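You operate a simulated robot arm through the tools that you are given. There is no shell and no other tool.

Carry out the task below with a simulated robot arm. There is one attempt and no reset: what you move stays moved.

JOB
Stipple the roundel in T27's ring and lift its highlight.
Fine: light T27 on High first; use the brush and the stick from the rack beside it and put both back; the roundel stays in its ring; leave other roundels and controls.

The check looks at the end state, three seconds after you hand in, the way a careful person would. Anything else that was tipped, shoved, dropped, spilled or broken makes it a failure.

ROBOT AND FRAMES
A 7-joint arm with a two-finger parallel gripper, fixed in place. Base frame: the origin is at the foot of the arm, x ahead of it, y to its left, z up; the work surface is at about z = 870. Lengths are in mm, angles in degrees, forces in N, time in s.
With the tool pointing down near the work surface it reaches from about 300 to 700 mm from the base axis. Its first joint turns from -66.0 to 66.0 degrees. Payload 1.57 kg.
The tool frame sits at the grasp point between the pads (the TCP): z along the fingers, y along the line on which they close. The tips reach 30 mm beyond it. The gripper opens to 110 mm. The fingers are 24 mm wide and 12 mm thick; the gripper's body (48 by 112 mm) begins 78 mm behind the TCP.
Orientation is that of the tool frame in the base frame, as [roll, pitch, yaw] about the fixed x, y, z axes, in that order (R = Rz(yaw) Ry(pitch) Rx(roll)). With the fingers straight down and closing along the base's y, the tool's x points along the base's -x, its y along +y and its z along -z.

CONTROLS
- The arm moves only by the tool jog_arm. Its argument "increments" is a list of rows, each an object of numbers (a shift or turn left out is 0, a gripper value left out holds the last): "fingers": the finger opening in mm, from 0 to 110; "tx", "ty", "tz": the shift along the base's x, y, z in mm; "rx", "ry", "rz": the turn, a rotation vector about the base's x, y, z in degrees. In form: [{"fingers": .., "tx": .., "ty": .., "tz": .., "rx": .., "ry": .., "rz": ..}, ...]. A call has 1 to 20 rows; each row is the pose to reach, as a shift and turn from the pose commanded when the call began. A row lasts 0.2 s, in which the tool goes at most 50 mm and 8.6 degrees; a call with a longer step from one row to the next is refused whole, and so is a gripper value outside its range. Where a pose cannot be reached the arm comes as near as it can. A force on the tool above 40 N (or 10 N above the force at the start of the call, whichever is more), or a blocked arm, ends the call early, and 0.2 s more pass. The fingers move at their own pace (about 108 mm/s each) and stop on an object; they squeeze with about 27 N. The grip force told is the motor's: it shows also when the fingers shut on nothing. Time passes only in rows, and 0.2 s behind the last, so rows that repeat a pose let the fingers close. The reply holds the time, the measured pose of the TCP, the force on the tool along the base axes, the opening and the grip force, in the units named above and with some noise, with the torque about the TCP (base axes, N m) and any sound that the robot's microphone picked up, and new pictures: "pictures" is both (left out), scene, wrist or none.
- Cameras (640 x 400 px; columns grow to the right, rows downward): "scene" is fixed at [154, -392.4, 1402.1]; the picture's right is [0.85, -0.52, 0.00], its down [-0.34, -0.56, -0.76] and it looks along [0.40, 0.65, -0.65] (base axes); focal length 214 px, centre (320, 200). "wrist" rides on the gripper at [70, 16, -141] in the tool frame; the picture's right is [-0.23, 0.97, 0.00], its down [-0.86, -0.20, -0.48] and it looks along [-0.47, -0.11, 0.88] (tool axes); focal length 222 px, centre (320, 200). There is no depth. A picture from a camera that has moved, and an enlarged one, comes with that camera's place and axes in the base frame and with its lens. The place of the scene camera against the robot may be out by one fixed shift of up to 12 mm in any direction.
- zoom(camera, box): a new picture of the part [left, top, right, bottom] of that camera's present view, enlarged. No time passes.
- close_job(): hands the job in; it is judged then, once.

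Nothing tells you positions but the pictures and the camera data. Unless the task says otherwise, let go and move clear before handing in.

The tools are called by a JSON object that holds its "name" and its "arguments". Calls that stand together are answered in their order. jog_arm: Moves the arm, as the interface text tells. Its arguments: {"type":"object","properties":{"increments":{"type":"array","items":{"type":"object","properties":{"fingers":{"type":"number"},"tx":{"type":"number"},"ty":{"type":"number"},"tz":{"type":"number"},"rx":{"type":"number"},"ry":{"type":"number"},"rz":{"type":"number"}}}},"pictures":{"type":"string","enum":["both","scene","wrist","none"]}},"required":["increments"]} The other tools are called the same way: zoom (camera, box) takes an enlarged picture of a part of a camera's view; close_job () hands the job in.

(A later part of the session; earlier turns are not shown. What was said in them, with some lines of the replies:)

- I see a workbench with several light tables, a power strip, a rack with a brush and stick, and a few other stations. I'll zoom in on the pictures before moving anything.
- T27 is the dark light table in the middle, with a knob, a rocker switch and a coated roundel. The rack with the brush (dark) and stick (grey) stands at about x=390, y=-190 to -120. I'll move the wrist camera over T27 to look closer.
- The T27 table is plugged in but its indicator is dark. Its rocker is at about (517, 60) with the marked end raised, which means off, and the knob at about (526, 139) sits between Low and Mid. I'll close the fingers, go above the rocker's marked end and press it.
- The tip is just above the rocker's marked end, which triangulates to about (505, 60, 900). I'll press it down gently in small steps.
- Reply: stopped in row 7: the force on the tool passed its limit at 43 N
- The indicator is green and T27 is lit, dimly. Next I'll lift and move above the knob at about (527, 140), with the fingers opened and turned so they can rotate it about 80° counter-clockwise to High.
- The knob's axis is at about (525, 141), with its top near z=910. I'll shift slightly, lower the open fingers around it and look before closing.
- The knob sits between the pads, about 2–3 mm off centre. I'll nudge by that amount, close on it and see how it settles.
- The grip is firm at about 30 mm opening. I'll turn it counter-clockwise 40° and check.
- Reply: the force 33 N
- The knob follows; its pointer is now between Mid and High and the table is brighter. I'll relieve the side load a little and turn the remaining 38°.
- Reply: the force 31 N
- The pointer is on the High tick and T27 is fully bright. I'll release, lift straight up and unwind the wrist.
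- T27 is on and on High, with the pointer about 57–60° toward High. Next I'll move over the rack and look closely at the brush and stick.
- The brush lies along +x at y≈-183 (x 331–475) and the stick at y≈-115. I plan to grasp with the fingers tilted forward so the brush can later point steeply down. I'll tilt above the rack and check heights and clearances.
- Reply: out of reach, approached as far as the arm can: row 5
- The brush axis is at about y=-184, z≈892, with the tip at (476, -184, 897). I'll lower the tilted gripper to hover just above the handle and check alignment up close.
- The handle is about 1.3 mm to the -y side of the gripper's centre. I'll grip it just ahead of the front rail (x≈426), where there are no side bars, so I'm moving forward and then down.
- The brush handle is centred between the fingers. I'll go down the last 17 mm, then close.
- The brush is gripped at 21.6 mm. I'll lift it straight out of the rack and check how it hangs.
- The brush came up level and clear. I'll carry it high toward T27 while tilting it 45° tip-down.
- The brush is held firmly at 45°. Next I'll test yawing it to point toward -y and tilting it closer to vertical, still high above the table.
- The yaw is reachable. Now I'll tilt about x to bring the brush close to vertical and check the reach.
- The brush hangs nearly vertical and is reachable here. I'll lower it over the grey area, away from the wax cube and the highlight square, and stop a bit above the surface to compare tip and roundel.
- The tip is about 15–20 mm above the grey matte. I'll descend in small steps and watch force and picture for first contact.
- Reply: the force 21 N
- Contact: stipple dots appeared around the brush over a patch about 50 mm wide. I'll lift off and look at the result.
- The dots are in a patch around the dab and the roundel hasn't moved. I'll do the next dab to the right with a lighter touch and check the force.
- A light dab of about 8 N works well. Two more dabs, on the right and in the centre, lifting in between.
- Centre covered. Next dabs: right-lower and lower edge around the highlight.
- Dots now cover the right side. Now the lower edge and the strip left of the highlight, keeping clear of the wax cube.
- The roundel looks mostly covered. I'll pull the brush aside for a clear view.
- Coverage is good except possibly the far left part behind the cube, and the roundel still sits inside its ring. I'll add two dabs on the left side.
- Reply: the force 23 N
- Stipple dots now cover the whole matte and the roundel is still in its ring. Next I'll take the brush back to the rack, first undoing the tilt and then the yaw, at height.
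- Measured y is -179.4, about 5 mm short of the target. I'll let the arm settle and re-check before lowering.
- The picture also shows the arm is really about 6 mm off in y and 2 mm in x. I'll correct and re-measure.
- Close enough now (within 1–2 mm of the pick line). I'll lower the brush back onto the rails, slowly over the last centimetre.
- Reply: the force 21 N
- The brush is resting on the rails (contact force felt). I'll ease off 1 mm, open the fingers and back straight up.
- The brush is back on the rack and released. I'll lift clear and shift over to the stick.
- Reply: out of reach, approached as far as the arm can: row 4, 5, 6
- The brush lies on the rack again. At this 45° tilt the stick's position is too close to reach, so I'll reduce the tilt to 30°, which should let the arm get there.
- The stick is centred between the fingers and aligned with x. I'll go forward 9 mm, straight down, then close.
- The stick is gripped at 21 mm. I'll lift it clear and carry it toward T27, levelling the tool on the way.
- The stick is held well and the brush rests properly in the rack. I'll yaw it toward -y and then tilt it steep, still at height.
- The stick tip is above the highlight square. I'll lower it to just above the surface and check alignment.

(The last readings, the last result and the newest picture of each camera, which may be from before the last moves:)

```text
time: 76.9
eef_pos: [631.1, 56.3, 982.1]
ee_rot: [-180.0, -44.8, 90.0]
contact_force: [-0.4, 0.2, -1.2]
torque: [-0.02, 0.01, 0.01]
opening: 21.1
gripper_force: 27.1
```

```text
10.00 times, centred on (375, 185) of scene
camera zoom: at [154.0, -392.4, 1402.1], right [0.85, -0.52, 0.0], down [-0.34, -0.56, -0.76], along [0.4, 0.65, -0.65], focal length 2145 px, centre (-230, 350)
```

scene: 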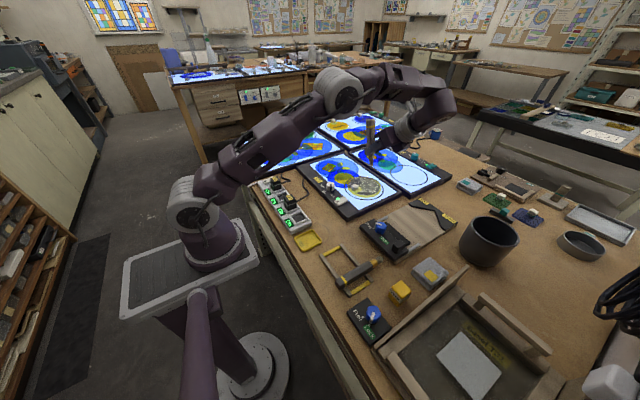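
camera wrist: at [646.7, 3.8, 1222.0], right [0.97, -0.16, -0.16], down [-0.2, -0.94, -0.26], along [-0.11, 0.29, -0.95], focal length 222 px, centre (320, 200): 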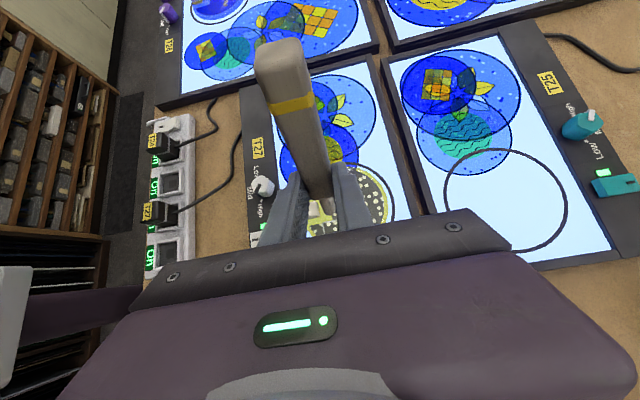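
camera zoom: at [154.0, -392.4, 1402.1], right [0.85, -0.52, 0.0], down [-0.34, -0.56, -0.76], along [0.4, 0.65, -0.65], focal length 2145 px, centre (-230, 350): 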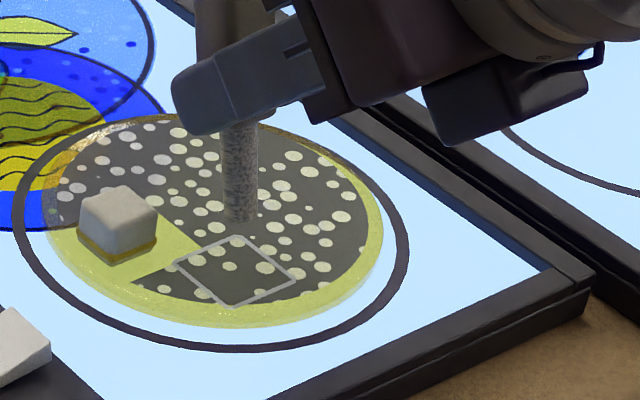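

{"name": "jog_arm", "arguments": {"increments": [{"tz": -6}, {"tz": -9}, {"tz": -11}, {"tz": -11}], "pictures": "none"}}

{"name": "zoom", "arguments": {"camera": "scene", "box": [350, 165, 400, 205]}}

```text
time: 77.9
eef_pos: [632.5, 54.2, 970.6]
ee_rot: [-180.0, -44.9, 90.0]
contact_force: [1.3, 0.0, -1.2]
torque: [-0.01, 0.0, 0.01]
opening: 21.1
gripper_force: 27.1
```

```text
10.00 times, centred on (375, 185) of scene
camera zoom: at [154.0, -392.4, 1402.1], right [0.85, -0.52, 0.0], down [-0.34, -0.56, -0.76], along [0.4, 0.65, -0.65], focal length 2145 px, centre (-230, 350)
```

zoom: 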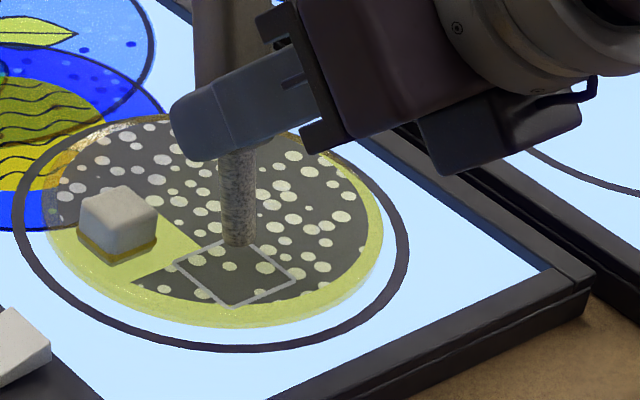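

{"name": "jog_arm", "arguments": {"increments": [{"tx": -2, "ty": -3, "tz": -1}, {"tx": -2, "ty": -3, "tz": -2}, {"tx": -2, "ty": -3, "tz": -2}], "pictures": "none"}}

{"name": "zoom", "arguments": {"camera": "scene", "box": [355, 170, 395, 205]}}

```text
time: 78.7
eef_pos: [627.9, 52.9, 969.1]
ee_rot: [-180.0, -44.8, 90.0]
contact_force: [-0.3, 0.5, -1.1]
torque: [-0.02, 0.01, -0.04]
opening: 21.4
gripper_force: 26.7
```

```text
11.43 times, centred on (375, 188) of scene
camera zoom: at [154.0, -392.4, 1402.1], right [0.85, -0.52, 0.0], down [-0.34, -0.56, -0.76], along [0.4, 0.65, -0.65], focal length 2451 px, centre (-309, 343)
```

zoom: 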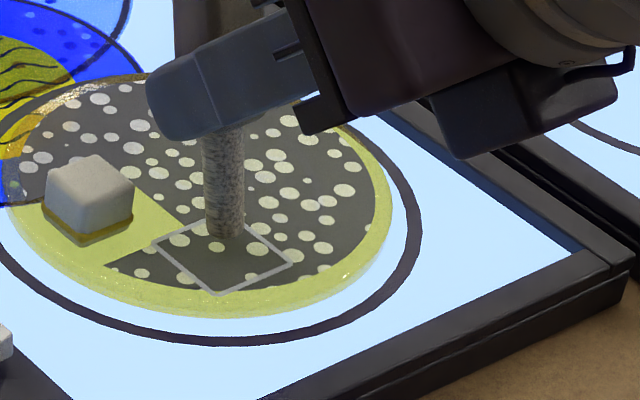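

{"name": "jog_arm", "arguments": {"increments": [{"tz": -1}, {"tz": -2}, {"tz": -2}], "pictures": "none"}}

{"name": "jog_arm", "arguments": {"increments": [{"tz": -1}, {"tz": -1.5}, {"tz": -1.5}], "pictures": "none"}}

{"name": "zoom", "arguments": {"camera": "scene", "box": [355, 170, 395, 205]}}

```text
time: 79.5
eef_pos: [628.0, 51.9, 966.1]
ee_rot: [179.9, -44.8, 90.0]
contact_force: [-0.5, -0.1, 0.2]
torque: [-0.03, 0.03, 0.01]
opening: 21.2
gripper_force: 27.0
```

```text
time: 80.3
eef_pos: [627.9, 52.2, 965.0]
ee_rot: [-179.9, -44.8, 89.9]
contact_force: [0.6, 0.6, -1.0]
torque: [-0.01, 0.0, 0.0]
opening: 21.2
gripper_force: 26.5
```

```text
11.43 times, centred on (375, 188) of scene
camera zoom: at [154.0, -392.4, 1402.1], right [0.85, -0.52, 0.0], down [-0.34, -0.56, -0.76], along [0.4, 0.65, -0.65], focal length 2451 px, centre (-309, 343)
```

zoom: 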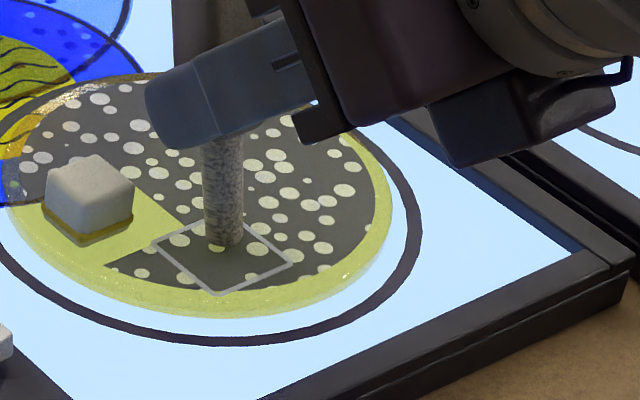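

{"name": "jog_arm", "arguments": {"increments": [{"tz": -1}, {"tz": -1.5}, {"tz": -1.5}], "pictures": "none"}}

{"name": "jog_arm", "arguments": {"increments": [{"tz": -0.7}, {"tz": -1.2}, {"tz": -1.2}], "pictures": "none"}}

{"name": "zoom", "arguments": {"camera": "scene", "box": [355, 170, 395, 205]}}

```text
time: 81.1
eef_pos: [627.5, 53.2, 964.4]
ee_rot: [179.8, -45.0, 90.1]
contact_force: [-0.9, -3.1, 21.0]
torque: [-0.07, 0.06, 0.03]
opening: 21.3
gripper_force: 27.7
```

```text
time: 81.9
eef_pos: [628.6, 52.9, 963.2]
ee_rot: [179.9, -44.9, 90.2]
contact_force: [0.8, 2.8, 22.1]
torque: [0.3, -0.06, 0.01]
opening: 21.2
gripper_force: 26.9
```

```text
11.43 times, centred on (375, 188) of scene
camera zoom: at [153.6, -392.3, 1402.1], right [0.85, -0.52, 0.0], down [-0.34, -0.56, -0.76], along [0.4, 0.65, -0.65], focal length 2451 px, centre (-309, 343)
```

zoom: 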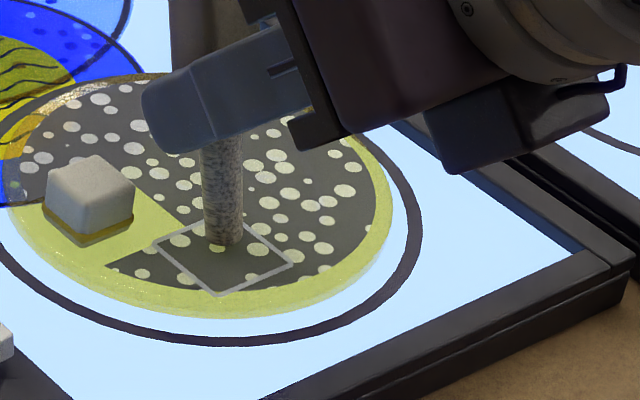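

The stick is in contact near the square's centre. I'll ease the pressure and try a short light rub toward the centre.

{"name": "jog_arm", "arguments": {"increments": [{"tz": 0.8}, {"tz": 0.8}, {"tx": -3, "ty": -3, "tz": 0.8}, {"tx": -5.5, "ty": -6.5, "tz": 0.8}, {"tx": -5.5, "ty": -6.5, "tz": 0.8}], "pictures": "none"}}

{"name": "zoom", "arguments": {"camera": "scene", "box": [355, 170, 395, 205]}}

```text
time: 83.1
eef_pos: [623.2, 46.1, 962.3]
ee_rot: [180.0, -44.9, 90.0]
contact_force: [3.4, 4.0, 16.9]
torque: [0.3, -0.15, 0.0]
opening: 21.0
gripper_force: 26.7
```

```text
11.43 times, centred on (375, 188) of scene
camera zoom: at [153.7, -392.3, 1402.1], right [0.85, -0.52, 0.0], down [-0.34, -0.56, -0.76], along [0.4, 0.65, -0.65], focal length 2451 px, centre (-309, 343)
```

zoom: 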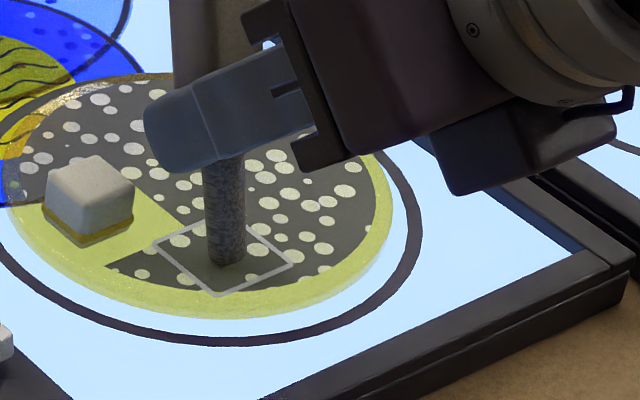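

{"name": "jog_arm", "arguments": {"increments": [{"tx": 4, "ty": 0, "tz": 0.4}, {"tx": 8, "ty": 0, "tz": 0.4}, {"tx": 3, "ty": 0, "tz": 0.4}, {"tx": -3, "ty": 0, "tz": 0.4}, {"tx": -8, "ty": 0, "tz": 0.4}, {"tx": -8, "ty": 4, "tz": 0.4}, {"tx": -3, "ty": 7, "tz": 0.4}, {"tx": 3, "ty": 7, "tz": 0.4}, {"tx": 8, "ty": 7, "tz": 0.4}, {"tx": 8, "ty": 7, "tz": 0.4}], "pictures": "none"}}

{"name": "zoom", "arguments": {"camera": "scene", "box": [355, 170, 395, 205]}}

```text
time: 85.3
eef_pos: [630.2, 52.7, 963.0]
ee_rot: [180.0, -44.7, 90.0]
contact_force: [-0.2, 0.8, -1.7]
torque: [-0.01, 0.0, 0.0]
opening: 21.2
gripper_force: 26.8
```

```text
11.43 times, centred on (375, 188) of scene
camera zoom: at [154.0, -392.4, 1402.1], right [0.85, -0.52, 0.0], down [-0.34, -0.56, -0.76], along [0.4, 0.65, -0.65], focal length 2451 px, centre (-309, 343)
```

zoom: 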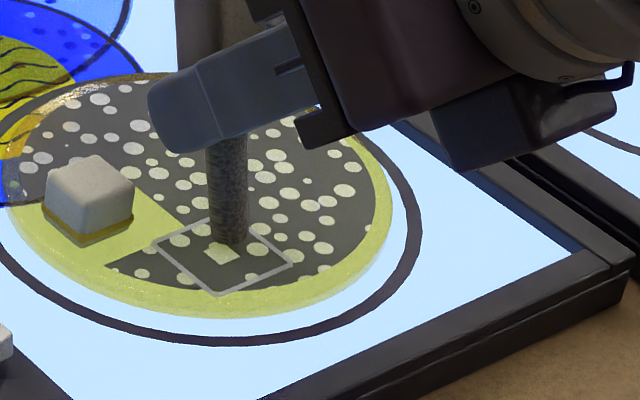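

A patch at the square's centre has been lifted, so rubbing works. The tip is just out of contact now, so I'll lower slightly and rub the +x/+y part.

{"name": "jog_arm", "arguments": {"increments": [{"tz": -0.5}, {"tz": -0.8}, {"tx": 2, "ty": 5, "tz": -0.8}, {"tx": -4, "ty": 5, "tz": -0.8}, {"tx": -10, "ty": 5, "tz": -0.8}, {"tx": -16, "ty": 5, "tz": -0.8}, {"tx": -18, "ty": 5, "tz": -0.8}, {"tx": -12, "ty": 5, "tz": -0.8}, {"tx": -6, "ty": 5, "tz": -0.8}, {"tx": 0, "ty": 5, "tz": -0.8}, {"tx": 2, "ty": 5, "tz": -0.8}], "pictures": "none"}}

{"name": "zoom", "arguments": {"camera": "scene", "box": [355, 170, 395, 205]}}

```text
time: 87.7
eef_pos: [632.2, 56.4, 962.9]
ee_rot: [-179.9, -44.9, 90.0]
contact_force: [-4.1, -0.9, 14.5]
torque: [0.04, 0.27, 0.0]
opening: 21.1
gripper_force: 27.4
```

```text
11.43 times, centred on (375, 188) of scene
camera zoom: at [153.6, -392.4, 1402.1], right [0.85, -0.52, 0.0], down [-0.34, -0.56, -0.76], along [0.4, 0.65, -0.65], focal length 2451 px, centre (-309, 343)
```

zoom: 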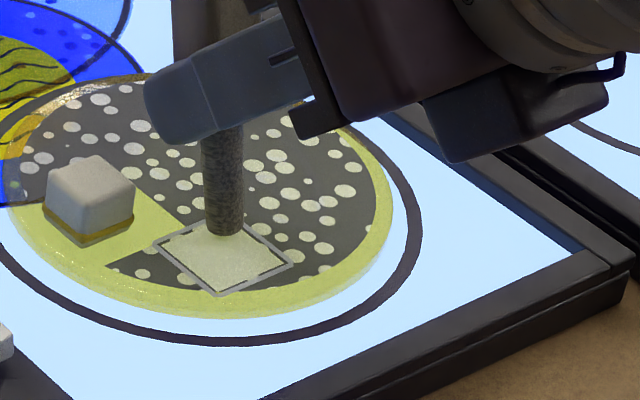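

The whole square now shows clean light. I'll lift the stick straight up and move aside to inspect.

{"name": "jog_arm", "arguments": {"increments": [{"tz": 10}, {"tz": 45}, {"tz": 85}, {"tz": 110, "ty": -20}, {"tz": 110, "ty": -60}, {"tz": 110, "ty": -100}, {"tz": 110, "ty": -100}], "pictures": "both"}}

{"name": "zoom", "arguments": {"camera": "scene", "box": [345, 165, 395, 205]}}

{"name": "zoom", "arguments": {"camera": "wrist", "box": [230, 0, 430, 150]}}

```text
time: 89.3
eef_pos: [634.8, -44.8, 1071.5]
ee_rot: [-179.9, -44.9, 89.9]
contact_force: [0.0, 0.6, -0.2]
torque: [-0.02, -0.02, 0.01]
opening: 21.4
gripper_force: 26.9
camera wrist: at [650.5, -94.6, 1221.2], right [0.97, -0.16, -0.16], down [-0.2, -0.94, -0.26], along [-0.11, 0.29, -0.95], focal length 222 px, centre (320, 200)
```

scene: 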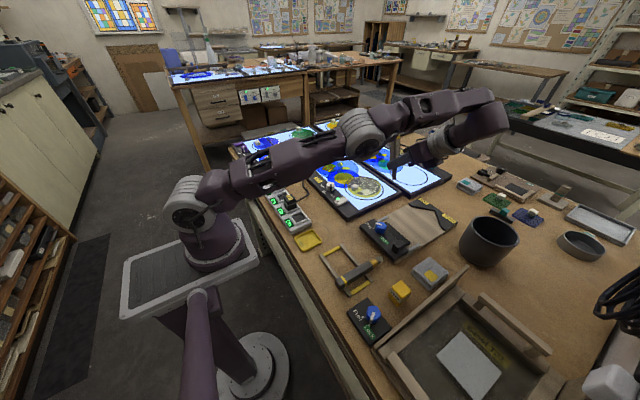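
wrist: 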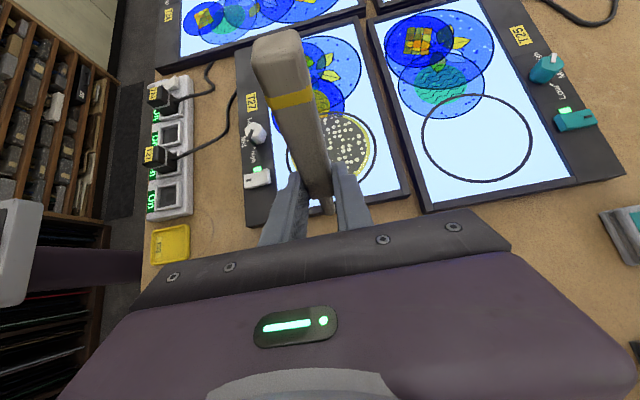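

```text
10.00 times, centred on (370, 185) of scene
camera zoom: at [154.0, -392.4, 1402.1], right [0.85, -0.52, 0.0], down [-0.34, -0.56, -0.76], along [0.4, 0.65, -0.65], focal length 2145 px, centre (-180, 350)
```

zoom: 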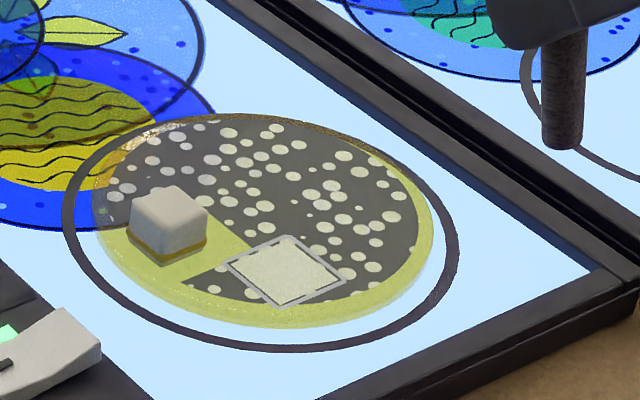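

```text
2.67 times, centred on (330, 75) of wrist
camera zoom: at [650.5, -94.6, 1221.2], right [0.97, -0.16, -0.16], down [-0.2, -0.94, -0.26], along [-0.11, 0.29, -0.95], focal length 592 px, centre (293, 533)
```

zoom: 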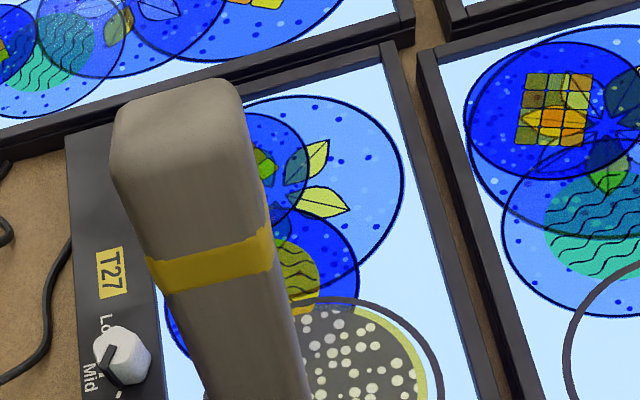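

The highlight square is clear and the dots around it are intact. The roundel is in the same place in its ring. Now I'll take the stick back to the rack, undoing tilt and yaw at height.

{"name": "jog_arm", "arguments": {"increments": [{"tx": -5, "ty": 8, "rx": -8}, {"tx": -10, "ty": 16, "rx": -16}, {"tx": -15, "ty": 24, "rx": -24}, {"tx": -20, "ty": 32, "rx": -32}, {"tx": -25, "ty": 40, "rx": -40}, {"tx": -31.5, "ty": 50, "rx": -45}, {"tx": -31.5, "ty": 50, "rx": -45}], "pictures": "none"}}

{"name": "jog_arm", "arguments": {"increments": [{"tx": -5, "ty": 1, "rz": 8.2}, {"tx": -10, "ty": 1, "rz": 16.4}, {"tx": -15, "ty": 2, "rz": 24.6}, {"tx": -20, "ty": 2, "rz": 32.8}, {"tx": -25, "ty": 3, "rz": 41}, {"tx": -30, "ty": 3, "rz": 49.2}, {"tx": -35, "ty": 4, "rz": 57.4}, {"tx": -40, "ty": 5, "rz": 65.6}, {"tx": -45, "ty": 6, "rz": 73.8}, {"tx": -52, "ty": 6.5, "tz": 0.8, "rz": 82}, {"tx": -52, "ty": 6.5, "tz": 0.8, "rz": 90}, {"tx": -52, "ty": 6.5, "tz": 0.8, "rz": 90}], "pictures": "none"}}

{"name": "jog_arm", "arguments": {"increments": [{"tx": -20, "ty": -20}, {"tx": -40, "ty": -40, "ry": -7.5}, {"tx": -60, "ty": -60, "ry": -15}, {"tx": -85, "ty": -85, "ry": -22.5}, {"tx": -110, "ty": -110, "ry": -30}, {"tx": -130, "ty": -130, "tz": -5, "ry": -30}, {"tx": -130, "ty": -130, "tz": -40, "ry": -30}, {"tx": -130, "ty": -130, "tz": -75, "ry": -30}, {"tx": -130, "ty": -130, "tz": -75, "ry": -30}], "pictures": "both"}}

{"name": "zoom", "arguments": {"camera": "wrist", "box": [200, 0, 440, 200]}}

```text
time: 90.9
eef_pos: [600.7, 8.1, 1072.2]
ee_rot: [-180.0, 0.2, 90.0]
contact_force: [0.5, 0.0, -1.3]
torque: [0.01, 0.01, -0.01]
opening: 21.3
gripper_force: 27.1
```

```text
time: 93.5
eef_pos: [548.3, 13.5, 1072.8]
ee_rot: [-180.0, 0.2, -179.9]
contact_force: [0.2, -0.1, -1.4]
torque: [-0.03, -0.05, -0.04]
opening: 21.0
gripper_force: 27.3
```

```text
time: 95.5
eef_pos: [418.5, -117.6, 996.9]
ee_rot: [180.0, 30.0, 180.0]
contact_force: [0.5, -0.2, -1.2]
torque: [0.0, -0.01, 0.01]
opening: 21.2
gripper_force: 26.9
camera wrist: at [286.7, -100.0, 1084.9], right [0.2, 0.97, 0.11], down [0.5, -0.2, 0.84], along [0.84, -0.11, -0.53], focal length 222 px, centre (320, 200)
```

scene: 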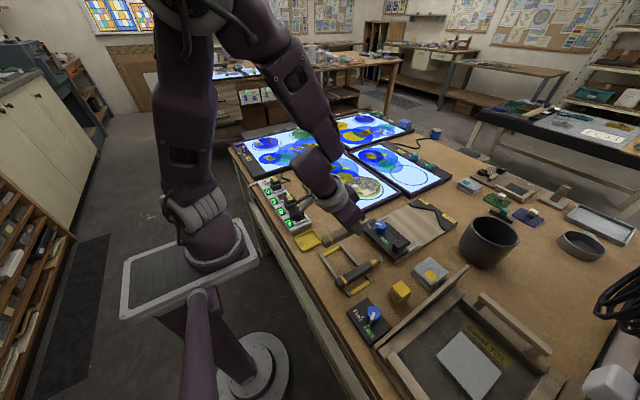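
wrist: 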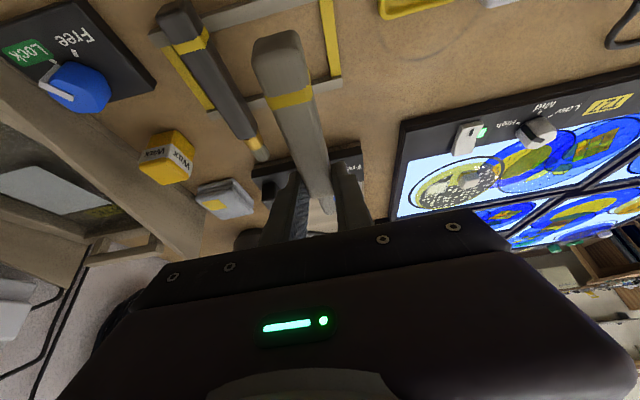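

```text
2.00 times, centred on (320, 100) of wrist
camera zoom: at [286.7, -100.0, 1084.9], right [0.2, 0.97, 0.11], down [0.5, -0.2, 0.84], along [0.84, -0.11, -0.53], focal length 444 px, centre (320, 400)
```

zoom: 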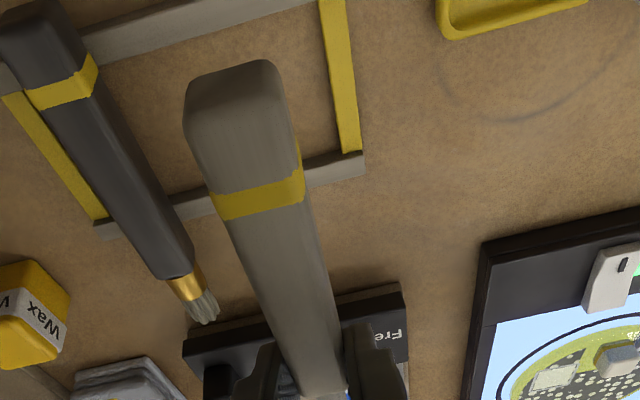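

The arm is back on the stick's pick line within 1 mm. I'll lower it onto the rails, slowly at the end.

{"name": "jog_arm", "arguments": {"increments": [{"tx": 1.5, "ty": 1, "tz": -35}, {"tx": 1.5, "ty": 1, "tz": -65}, {"tx": 1.5, "ty": 1, "tz": -80}, {"tx": 1.5, "ty": 1, "tz": -85}, {"tx": 1.5, "ty": 1, "tz": -87}, {"tx": 1.5, "ty": 1, "tz": -87}], "pictures": "wrist"}}

{"name": "zoom", "arguments": {"camera": "wrist", "box": [200, 0, 440, 200]}}

{"name": "zoom", "arguments": {"camera": "scene", "box": [310, 220, 420, 300]}}

```text
time: 96.9
eef_pos: [421.7, -115.9, 910.5]
ee_rot: [179.9, 30.2, 179.9]
contact_force: [1.3, -1.9, 5.2]
torque: [-0.08, 0.47, 0.17]
opening: 21.4
gripper_force: 27.4
camera wrist: at [289.2, -98.1, 997.7], right [0.2, 0.97, 0.11], down [0.5, -0.2, 0.84], along [0.84, -0.11, -0.52], focal length 222 px, centre (320, 200)
```

wrist: 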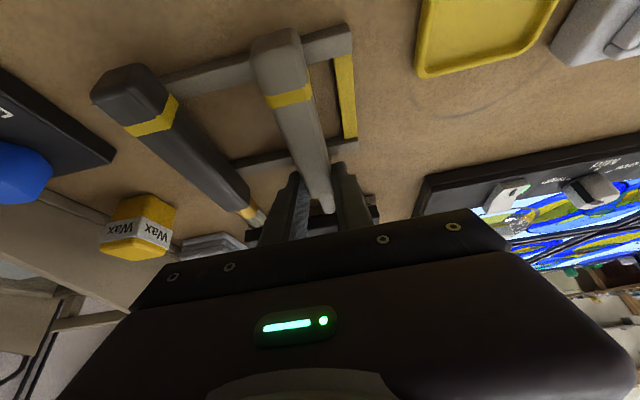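

```text
2.00 times, centred on (320, 100) of wrist
camera zoom: at [289.2, -98.1, 997.7], right [0.2, 0.97, 0.11], down [0.5, -0.2, 0.84], along [0.84, -0.11, -0.52], focal length 444 px, centre (320, 400)
```

zoom: 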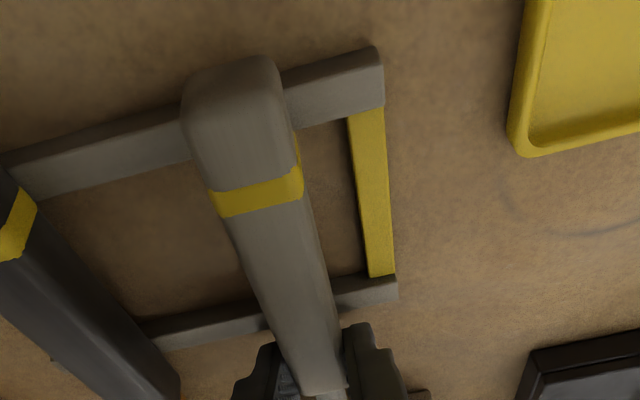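

```text
5.00 times, centred on (365, 260) of scene
camera zoom: at [153.9, -392.4, 1402.1], right [0.85, -0.52, 0.0], down [-0.34, -0.56, -0.76], along [0.4, 0.65, -0.65], focal length 1072 px, centre (95, -100)
```

zoom: 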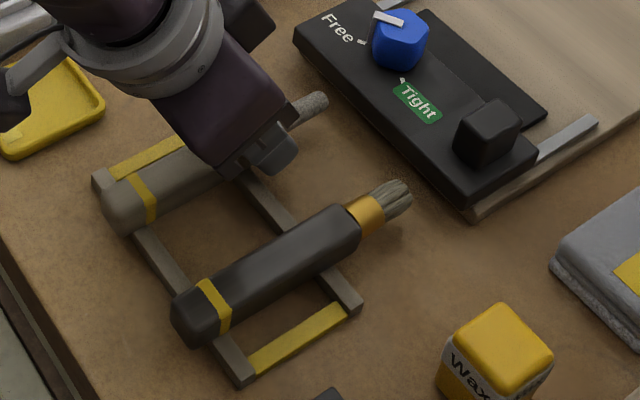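

{"name": "jog_arm", "arguments": {"increments": [{"tz": -0.8}, {"tz": -1.5}, {"tz": -1.5}], "pictures": "none"}}

```text
time: 97.7
eef_pos: [419.5, -115.1, 908.8]
ee_rot: [180.0, 30.4, -180.0]
contact_force: [5.8, -0.1, 10.9]
torque: [-0.09, 0.12, 0.07]
opening: 21.3
gripper_force: 26.9
```

The stick rests on both rails. I'll release it and back straight up.

{"name": "jog_arm", "arguments": {"increments": [{"tz": 0.5}, {"tz": 0.5, "fingers": 26}, {"tz": 0.5, "fingers": 34}, {"tz": 0.5, "fingers": 34}, {"tz": 20, "fingers": 34}, {"tz": 55}, {"tz": 100}, {"tz": 150}, {"tz": 150}], "pictures": "both"}}

{"name": "zoom", "arguments": {"camera": "scene", "box": [310, 220, 420, 300]}}

{"name": "zoom", "arguments": {"camera": "wrist", "box": [150, 0, 450, 200]}}

```text
time: 99.7
eef_pos: [417.4, -116.1, 1059.1]
ee_rot: [180.0, 30.1, 180.0]
contact_force: [0.1, 1.1, -0.4]
torque: [-0.05, -0.02, -0.01]
opening: 34.1
gripper_force: 0.0
camera wrist: at [286.6, -99.5, 1146.4], right [0.2, 0.97, 0.11], down [0.5, -0.2, 0.84], along [0.84, -0.11, -0.52], focal length 222 px, centre (320, 200)
```

scene: 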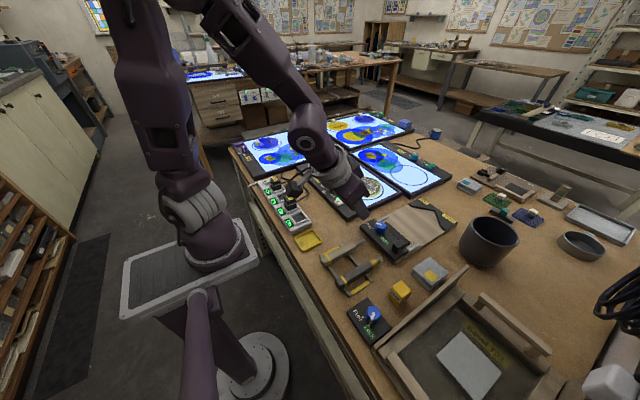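
wrist: 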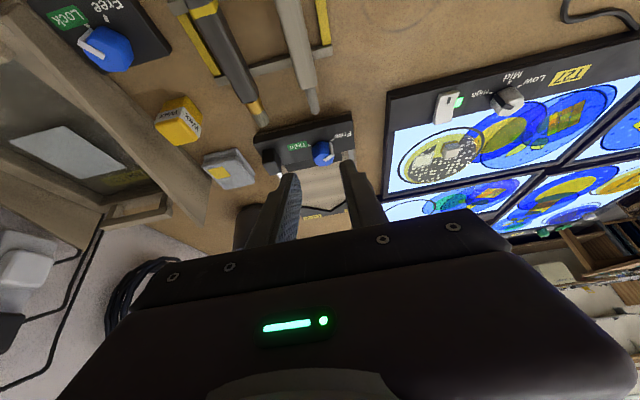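

```text
5.00 times, centred on (365, 260) of scene
camera zoom: at [154.0, -392.4, 1402.1], right [0.85, -0.52, 0.0], down [-0.34, -0.56, -0.76], along [0.4, 0.65, -0.65], focal length 1072 px, centre (95, -100)
```

zoom: 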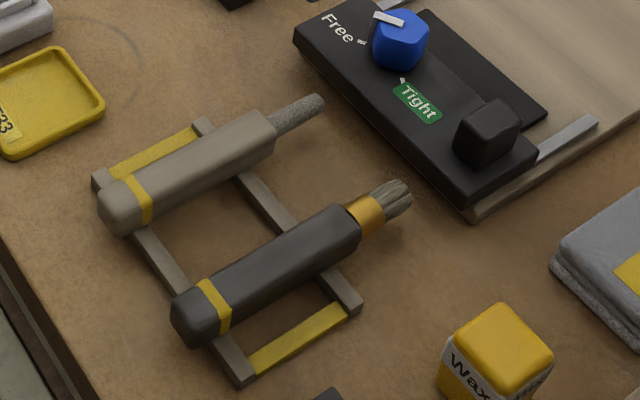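

```text
2.00 times, centred on (300, 100) of wrist
camera zoom: at [286.6, -99.5, 1146.4], right [0.2, 0.97, 0.11], down [0.5, -0.2, 0.84], along [0.84, -0.11, -0.52], focal length 444 px, centre (360, 400)
```

zoom: 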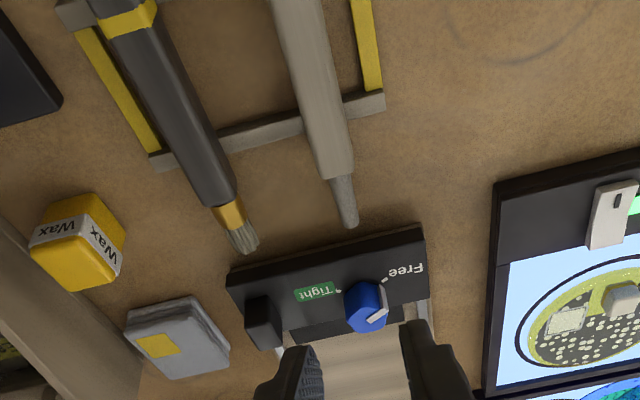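

Both tools are back on the rack. I'll now inspect the roundel from above with the wrist camera before handing in.

{"name": "jog_arm", "arguments": {"increments": [{"tx": 15, "ty": 20, "tz": 10, "ry": 7.5}, {"tx": 40, "ty": 45, "tz": 20, "ry": 15}, {"tx": 65, "ty": 75, "tz": 30, "ry": 22.5}, {"tx": 90, "ty": 105, "tz": 35, "ry": 30}, {"tx": 120, "ty": 135, "tz": 35, "ry": 30}, {"tx": 150, "ty": 165, "tz": 35, "ry": 30}, {"tx": 180, "ty": 190, "tz": 35, "ry": 30, "fingers": 110}, {"tx": 195, "ty": 200, "tz": 35, "ry": 30}, {"tx": 195, "ty": 200, "tz": 35, "ry": 30}], "pictures": "both"}}

{"name": "zoom", "arguments": {"camera": "wrist", "box": [220, 50, 420, 210]}}

{"name": "zoom", "arguments": {"camera": "scene", "box": [345, 165, 395, 205]}}

```text
time: 101.7
eef_pos: [616.4, 84.8, 1094.7]
ee_rot: [179.9, 0.1, -180.0]
contact_force: [0.5, 0.7, -0.3]
torque: [-0.02, 0.01, 0.03]
opening: 109.8
gripper_force: 0.0
camera wrist: at [545.2, 101.8, 1236.3], right [0.23, 0.97, 0.0], down [0.85, -0.2, 0.48], along [0.47, -0.11, -0.88], focal length 222 px, centre (320, 200)
```

scene: 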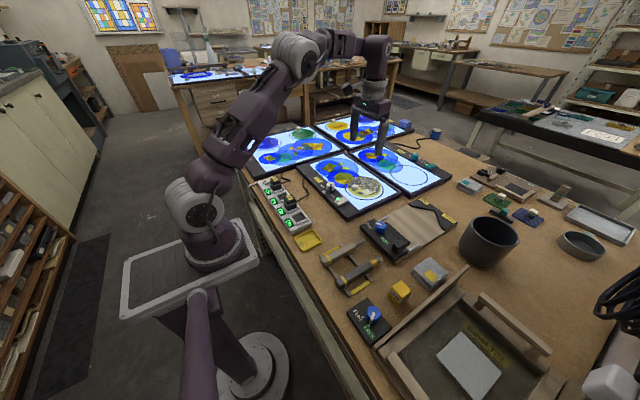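
wrist: 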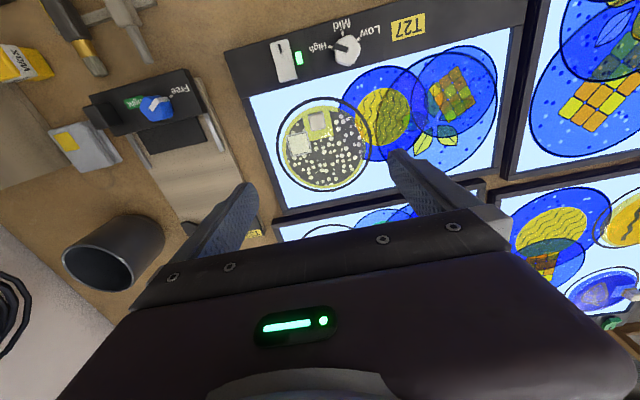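

```text
2.50 times, centred on (320, 130) of wrist
camera zoom: at [545.2, 101.8, 1236.3], right [0.23, 0.97, 0.0], down [0.85, -0.2, 0.48], along [0.47, -0.11, -0.88], focal length 555 px, centre (320, 375)
```

zoom: 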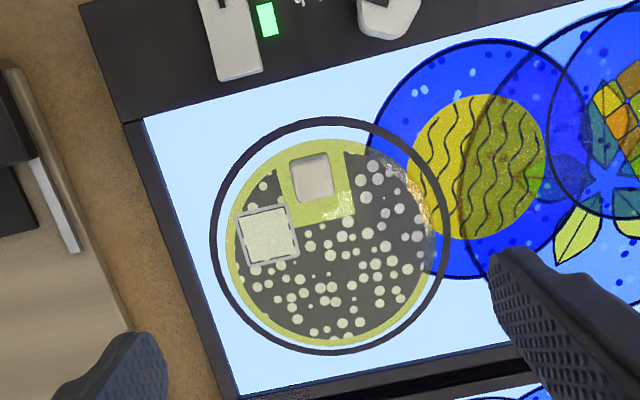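

```text
10.00 times, centred on (370, 185) of scene
camera zoom: at [154.0, -392.4, 1402.1], right [0.85, -0.52, 0.0], down [-0.34, -0.56, -0.76], along [0.4, 0.65, -0.65], focal length 2145 px, centre (-180, 350)
```

zoom: 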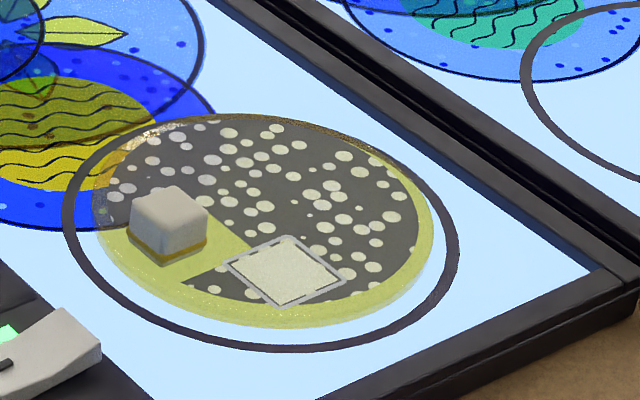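

{"name": "zoom", "arguments": {"camera": "wrist", "box": [270, 90, 375, 195]}}

{"name": "zoom", "arguments": {"camera": "wrist", "box": [265, 25, 375, 95]}}

```text
3.81 times, centred on (322, 142) of wrist
camera zoom: at [545.2, 101.8, 1236.3], right [0.23, 0.97, 0.0], down [0.85, -0.2, 0.48], along [0.47, -0.11, -0.88], focal length 846 px, centre (310, 419)
```

zoom: 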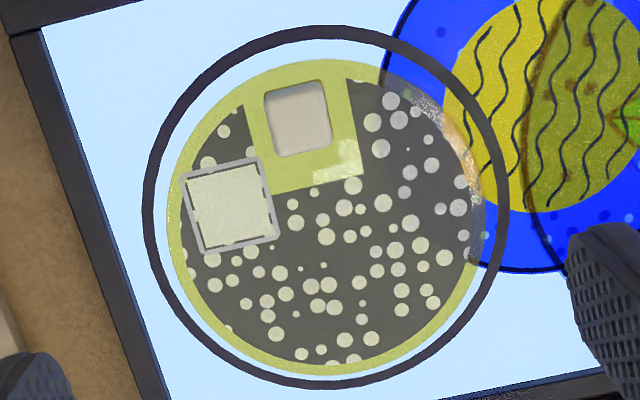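

```text
5.71 times, centred on (320, 60) of wrist
camera zoom: at [545.2, 101.8, 1236.3], right [0.23, 0.97, 0.0], down [0.85, -0.2, 0.48], along [0.47, -0.11, -0.88], focal length 1269 px, centre (320, 1000)
```

zoom: 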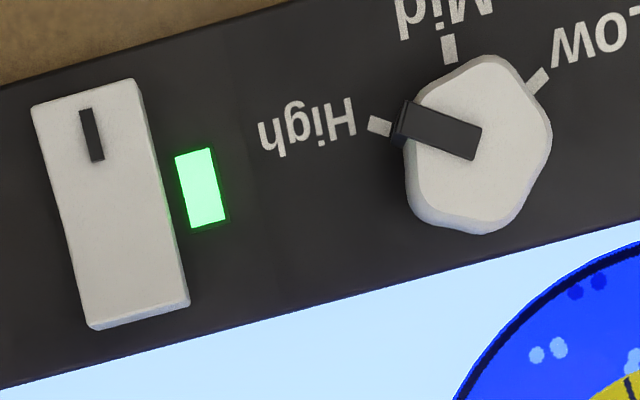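

{"name": "zoom", "arguments": {"camera": "wrist", "box": [275, 120, 325, 195]}}

{"name": "zoom", "arguments": {"camera": "wrist", "box": [320, 95, 370, 155]}}

{"name": "zoom", "arguments": {"camera": "wrist", "box": [275, 90, 325, 150]}}

{"name": "zoom", "arguments": {"camera": "wrist", "box": [315, 140, 375, 195]}}

```text
5.33 times, centred on (300, 158) of wrist
camera zoom: at [545.2, 101.8, 1236.3], right [0.23, 0.97, 0.0], down [0.85, -0.2, 0.48], along [0.47, -0.11, -0.88], focal length 1185 px, centre (427, 427)
```

zoom: 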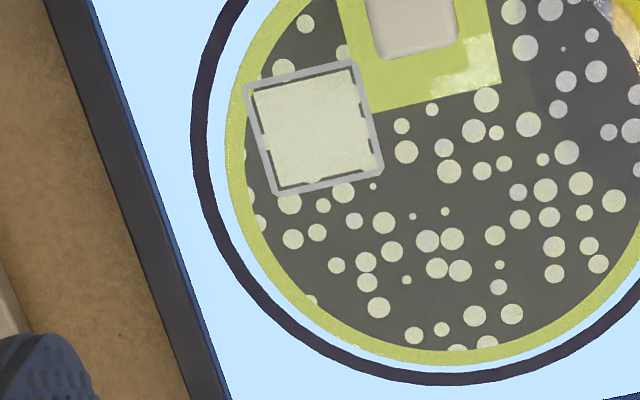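

```text
6.67 times, centred on (345, 125) of wrist
camera zoom: at [545.2, 101.8, 1236.3], right [0.23, 0.97, 0.0], down [0.85, -0.2, 0.48], along [0.47, -0.11, -0.88], focal length 1481 px, centre (153, 700)
```

zoom: 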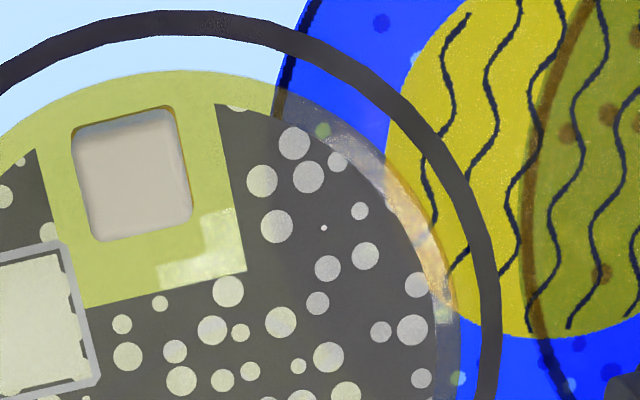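

```text
6.67 times, centred on (300, 120) of wrist
camera zoom: at [545.2, 101.8, 1236.3], right [0.23, 0.97, 0.0], down [0.85, -0.2, 0.48], along [0.47, -0.11, -0.88], focal length 1481 px, centre (453, 733)
```

zoom: 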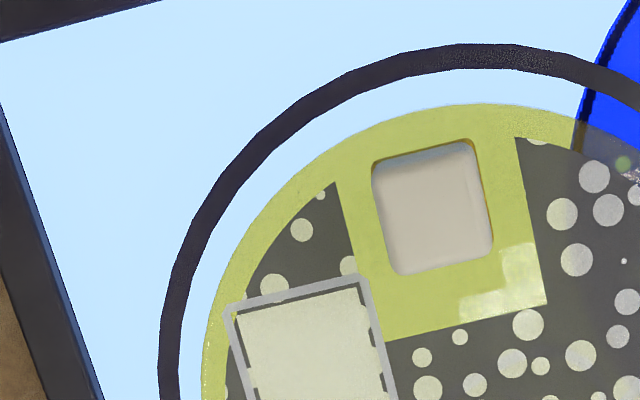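

```text
7.27 times, centred on (345, 168) of wrist
camera zoom: at [545.2, 101.8, 1236.3], right [0.23, 0.97, 0.0], down [0.85, -0.2, 0.48], along [0.47, -0.11, -0.88], focal length 1615 px, centre (138, 436)
```

zoom: 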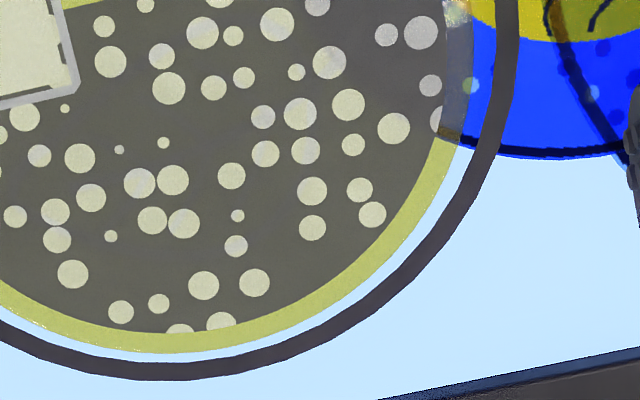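

Everything checks out from above: T27 is lit with the knob on High, dots cover the whole matte, the highlight square is clear, and the roundel sits inside its ring. I'll move the arm up and clear before handing in.

{"name": "jog_arm", "arguments": {"increments": [{"tz": 40}, {"tx": -30, "tz": 70}, {"tx": -70, "tz": 95}, {"tx": -110, "tz": 115}, {"tx": -150, "tz": 130}, {"tx": -190, "tz": 145}, {"tx": -230, "tz": 155}, {"tx": -260, "tz": 160}, {"tx": -260, "tz": 160}], "pictures": "both"}}

{"name": "zoom", "arguments": {"camera": "scene", "box": [230, 110, 450, 300]}}

```text
time: 103.7
eef_pos: [354.0, 86.4, 1253.1]
ee_rot: [180.0, 0.3, -179.9]
contact_force: [0.5, 0.2, -0.3]
torque: [-0.02, 0.02, 0.02]
opening: 109.9
gripper_force: 0.0
camera wrist: at [283.2, 102.1, 1395.3], right [0.23, 0.97, 0.0], down [0.85, -0.2, 0.48], along [0.47, -0.11, -0.88], focal length 222 px, centre (320, 200)
```

scene: 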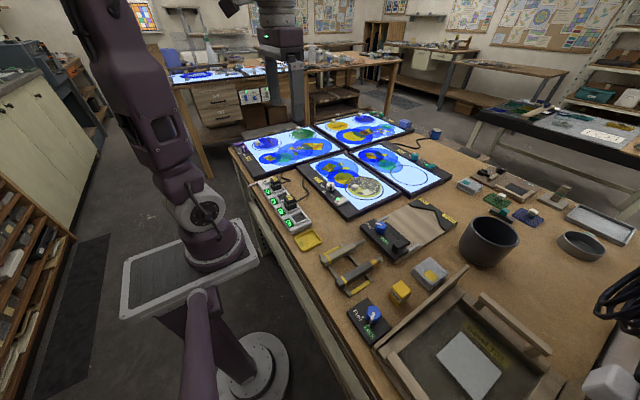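
wrist: 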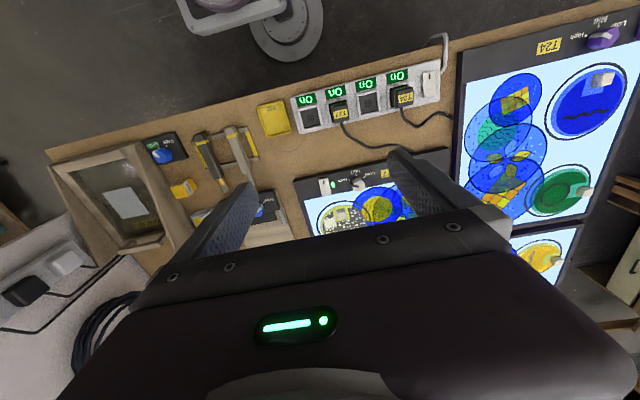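

```text
2.11 times, centred on (340, 205) of scene
camera zoom: at [154.0, -392.4, 1402.1], right [0.85, -0.52, 0.0], down [-0.34, -0.56, -0.76], along [0.4, 0.65, -0.65], focal length 452 px, centre (278, 190)
```

zoom: 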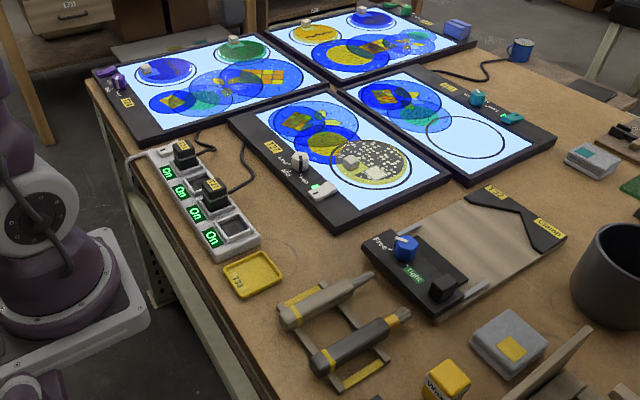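

T27 is lit on High, the roundel is stippled with its highlight lifted and sits in its ring, and the brush and stick lie back on the rack. Nothing else looks disturbed and the arm is clear, so I'm handing in.

{"name": "close_job", "arguments": {}}

```text
The job is handed in.
```

The job is handed in. T27's roundel is stippled all over and its highlight square is cleared. I don't have the result of the check.

- **Light:** I switched T27 on and turned its knob to High before touching the roundel. The pointer sits on the High tick.
- **Roundel:** It stayed inside its ring, and the wax cube wasn't touched. A hairline of the grey coating is left just inside the highlight's outline.
- **Brush and stick:** Both are back on the rack, resting on both rails. The brush lies about 7 mm further back than where it started, because it slid a little in the grip while dabbing.
- **Everything else:** The other roundels and controls look untouched in the last pictures. The arm let go and moved clear before hand-in.
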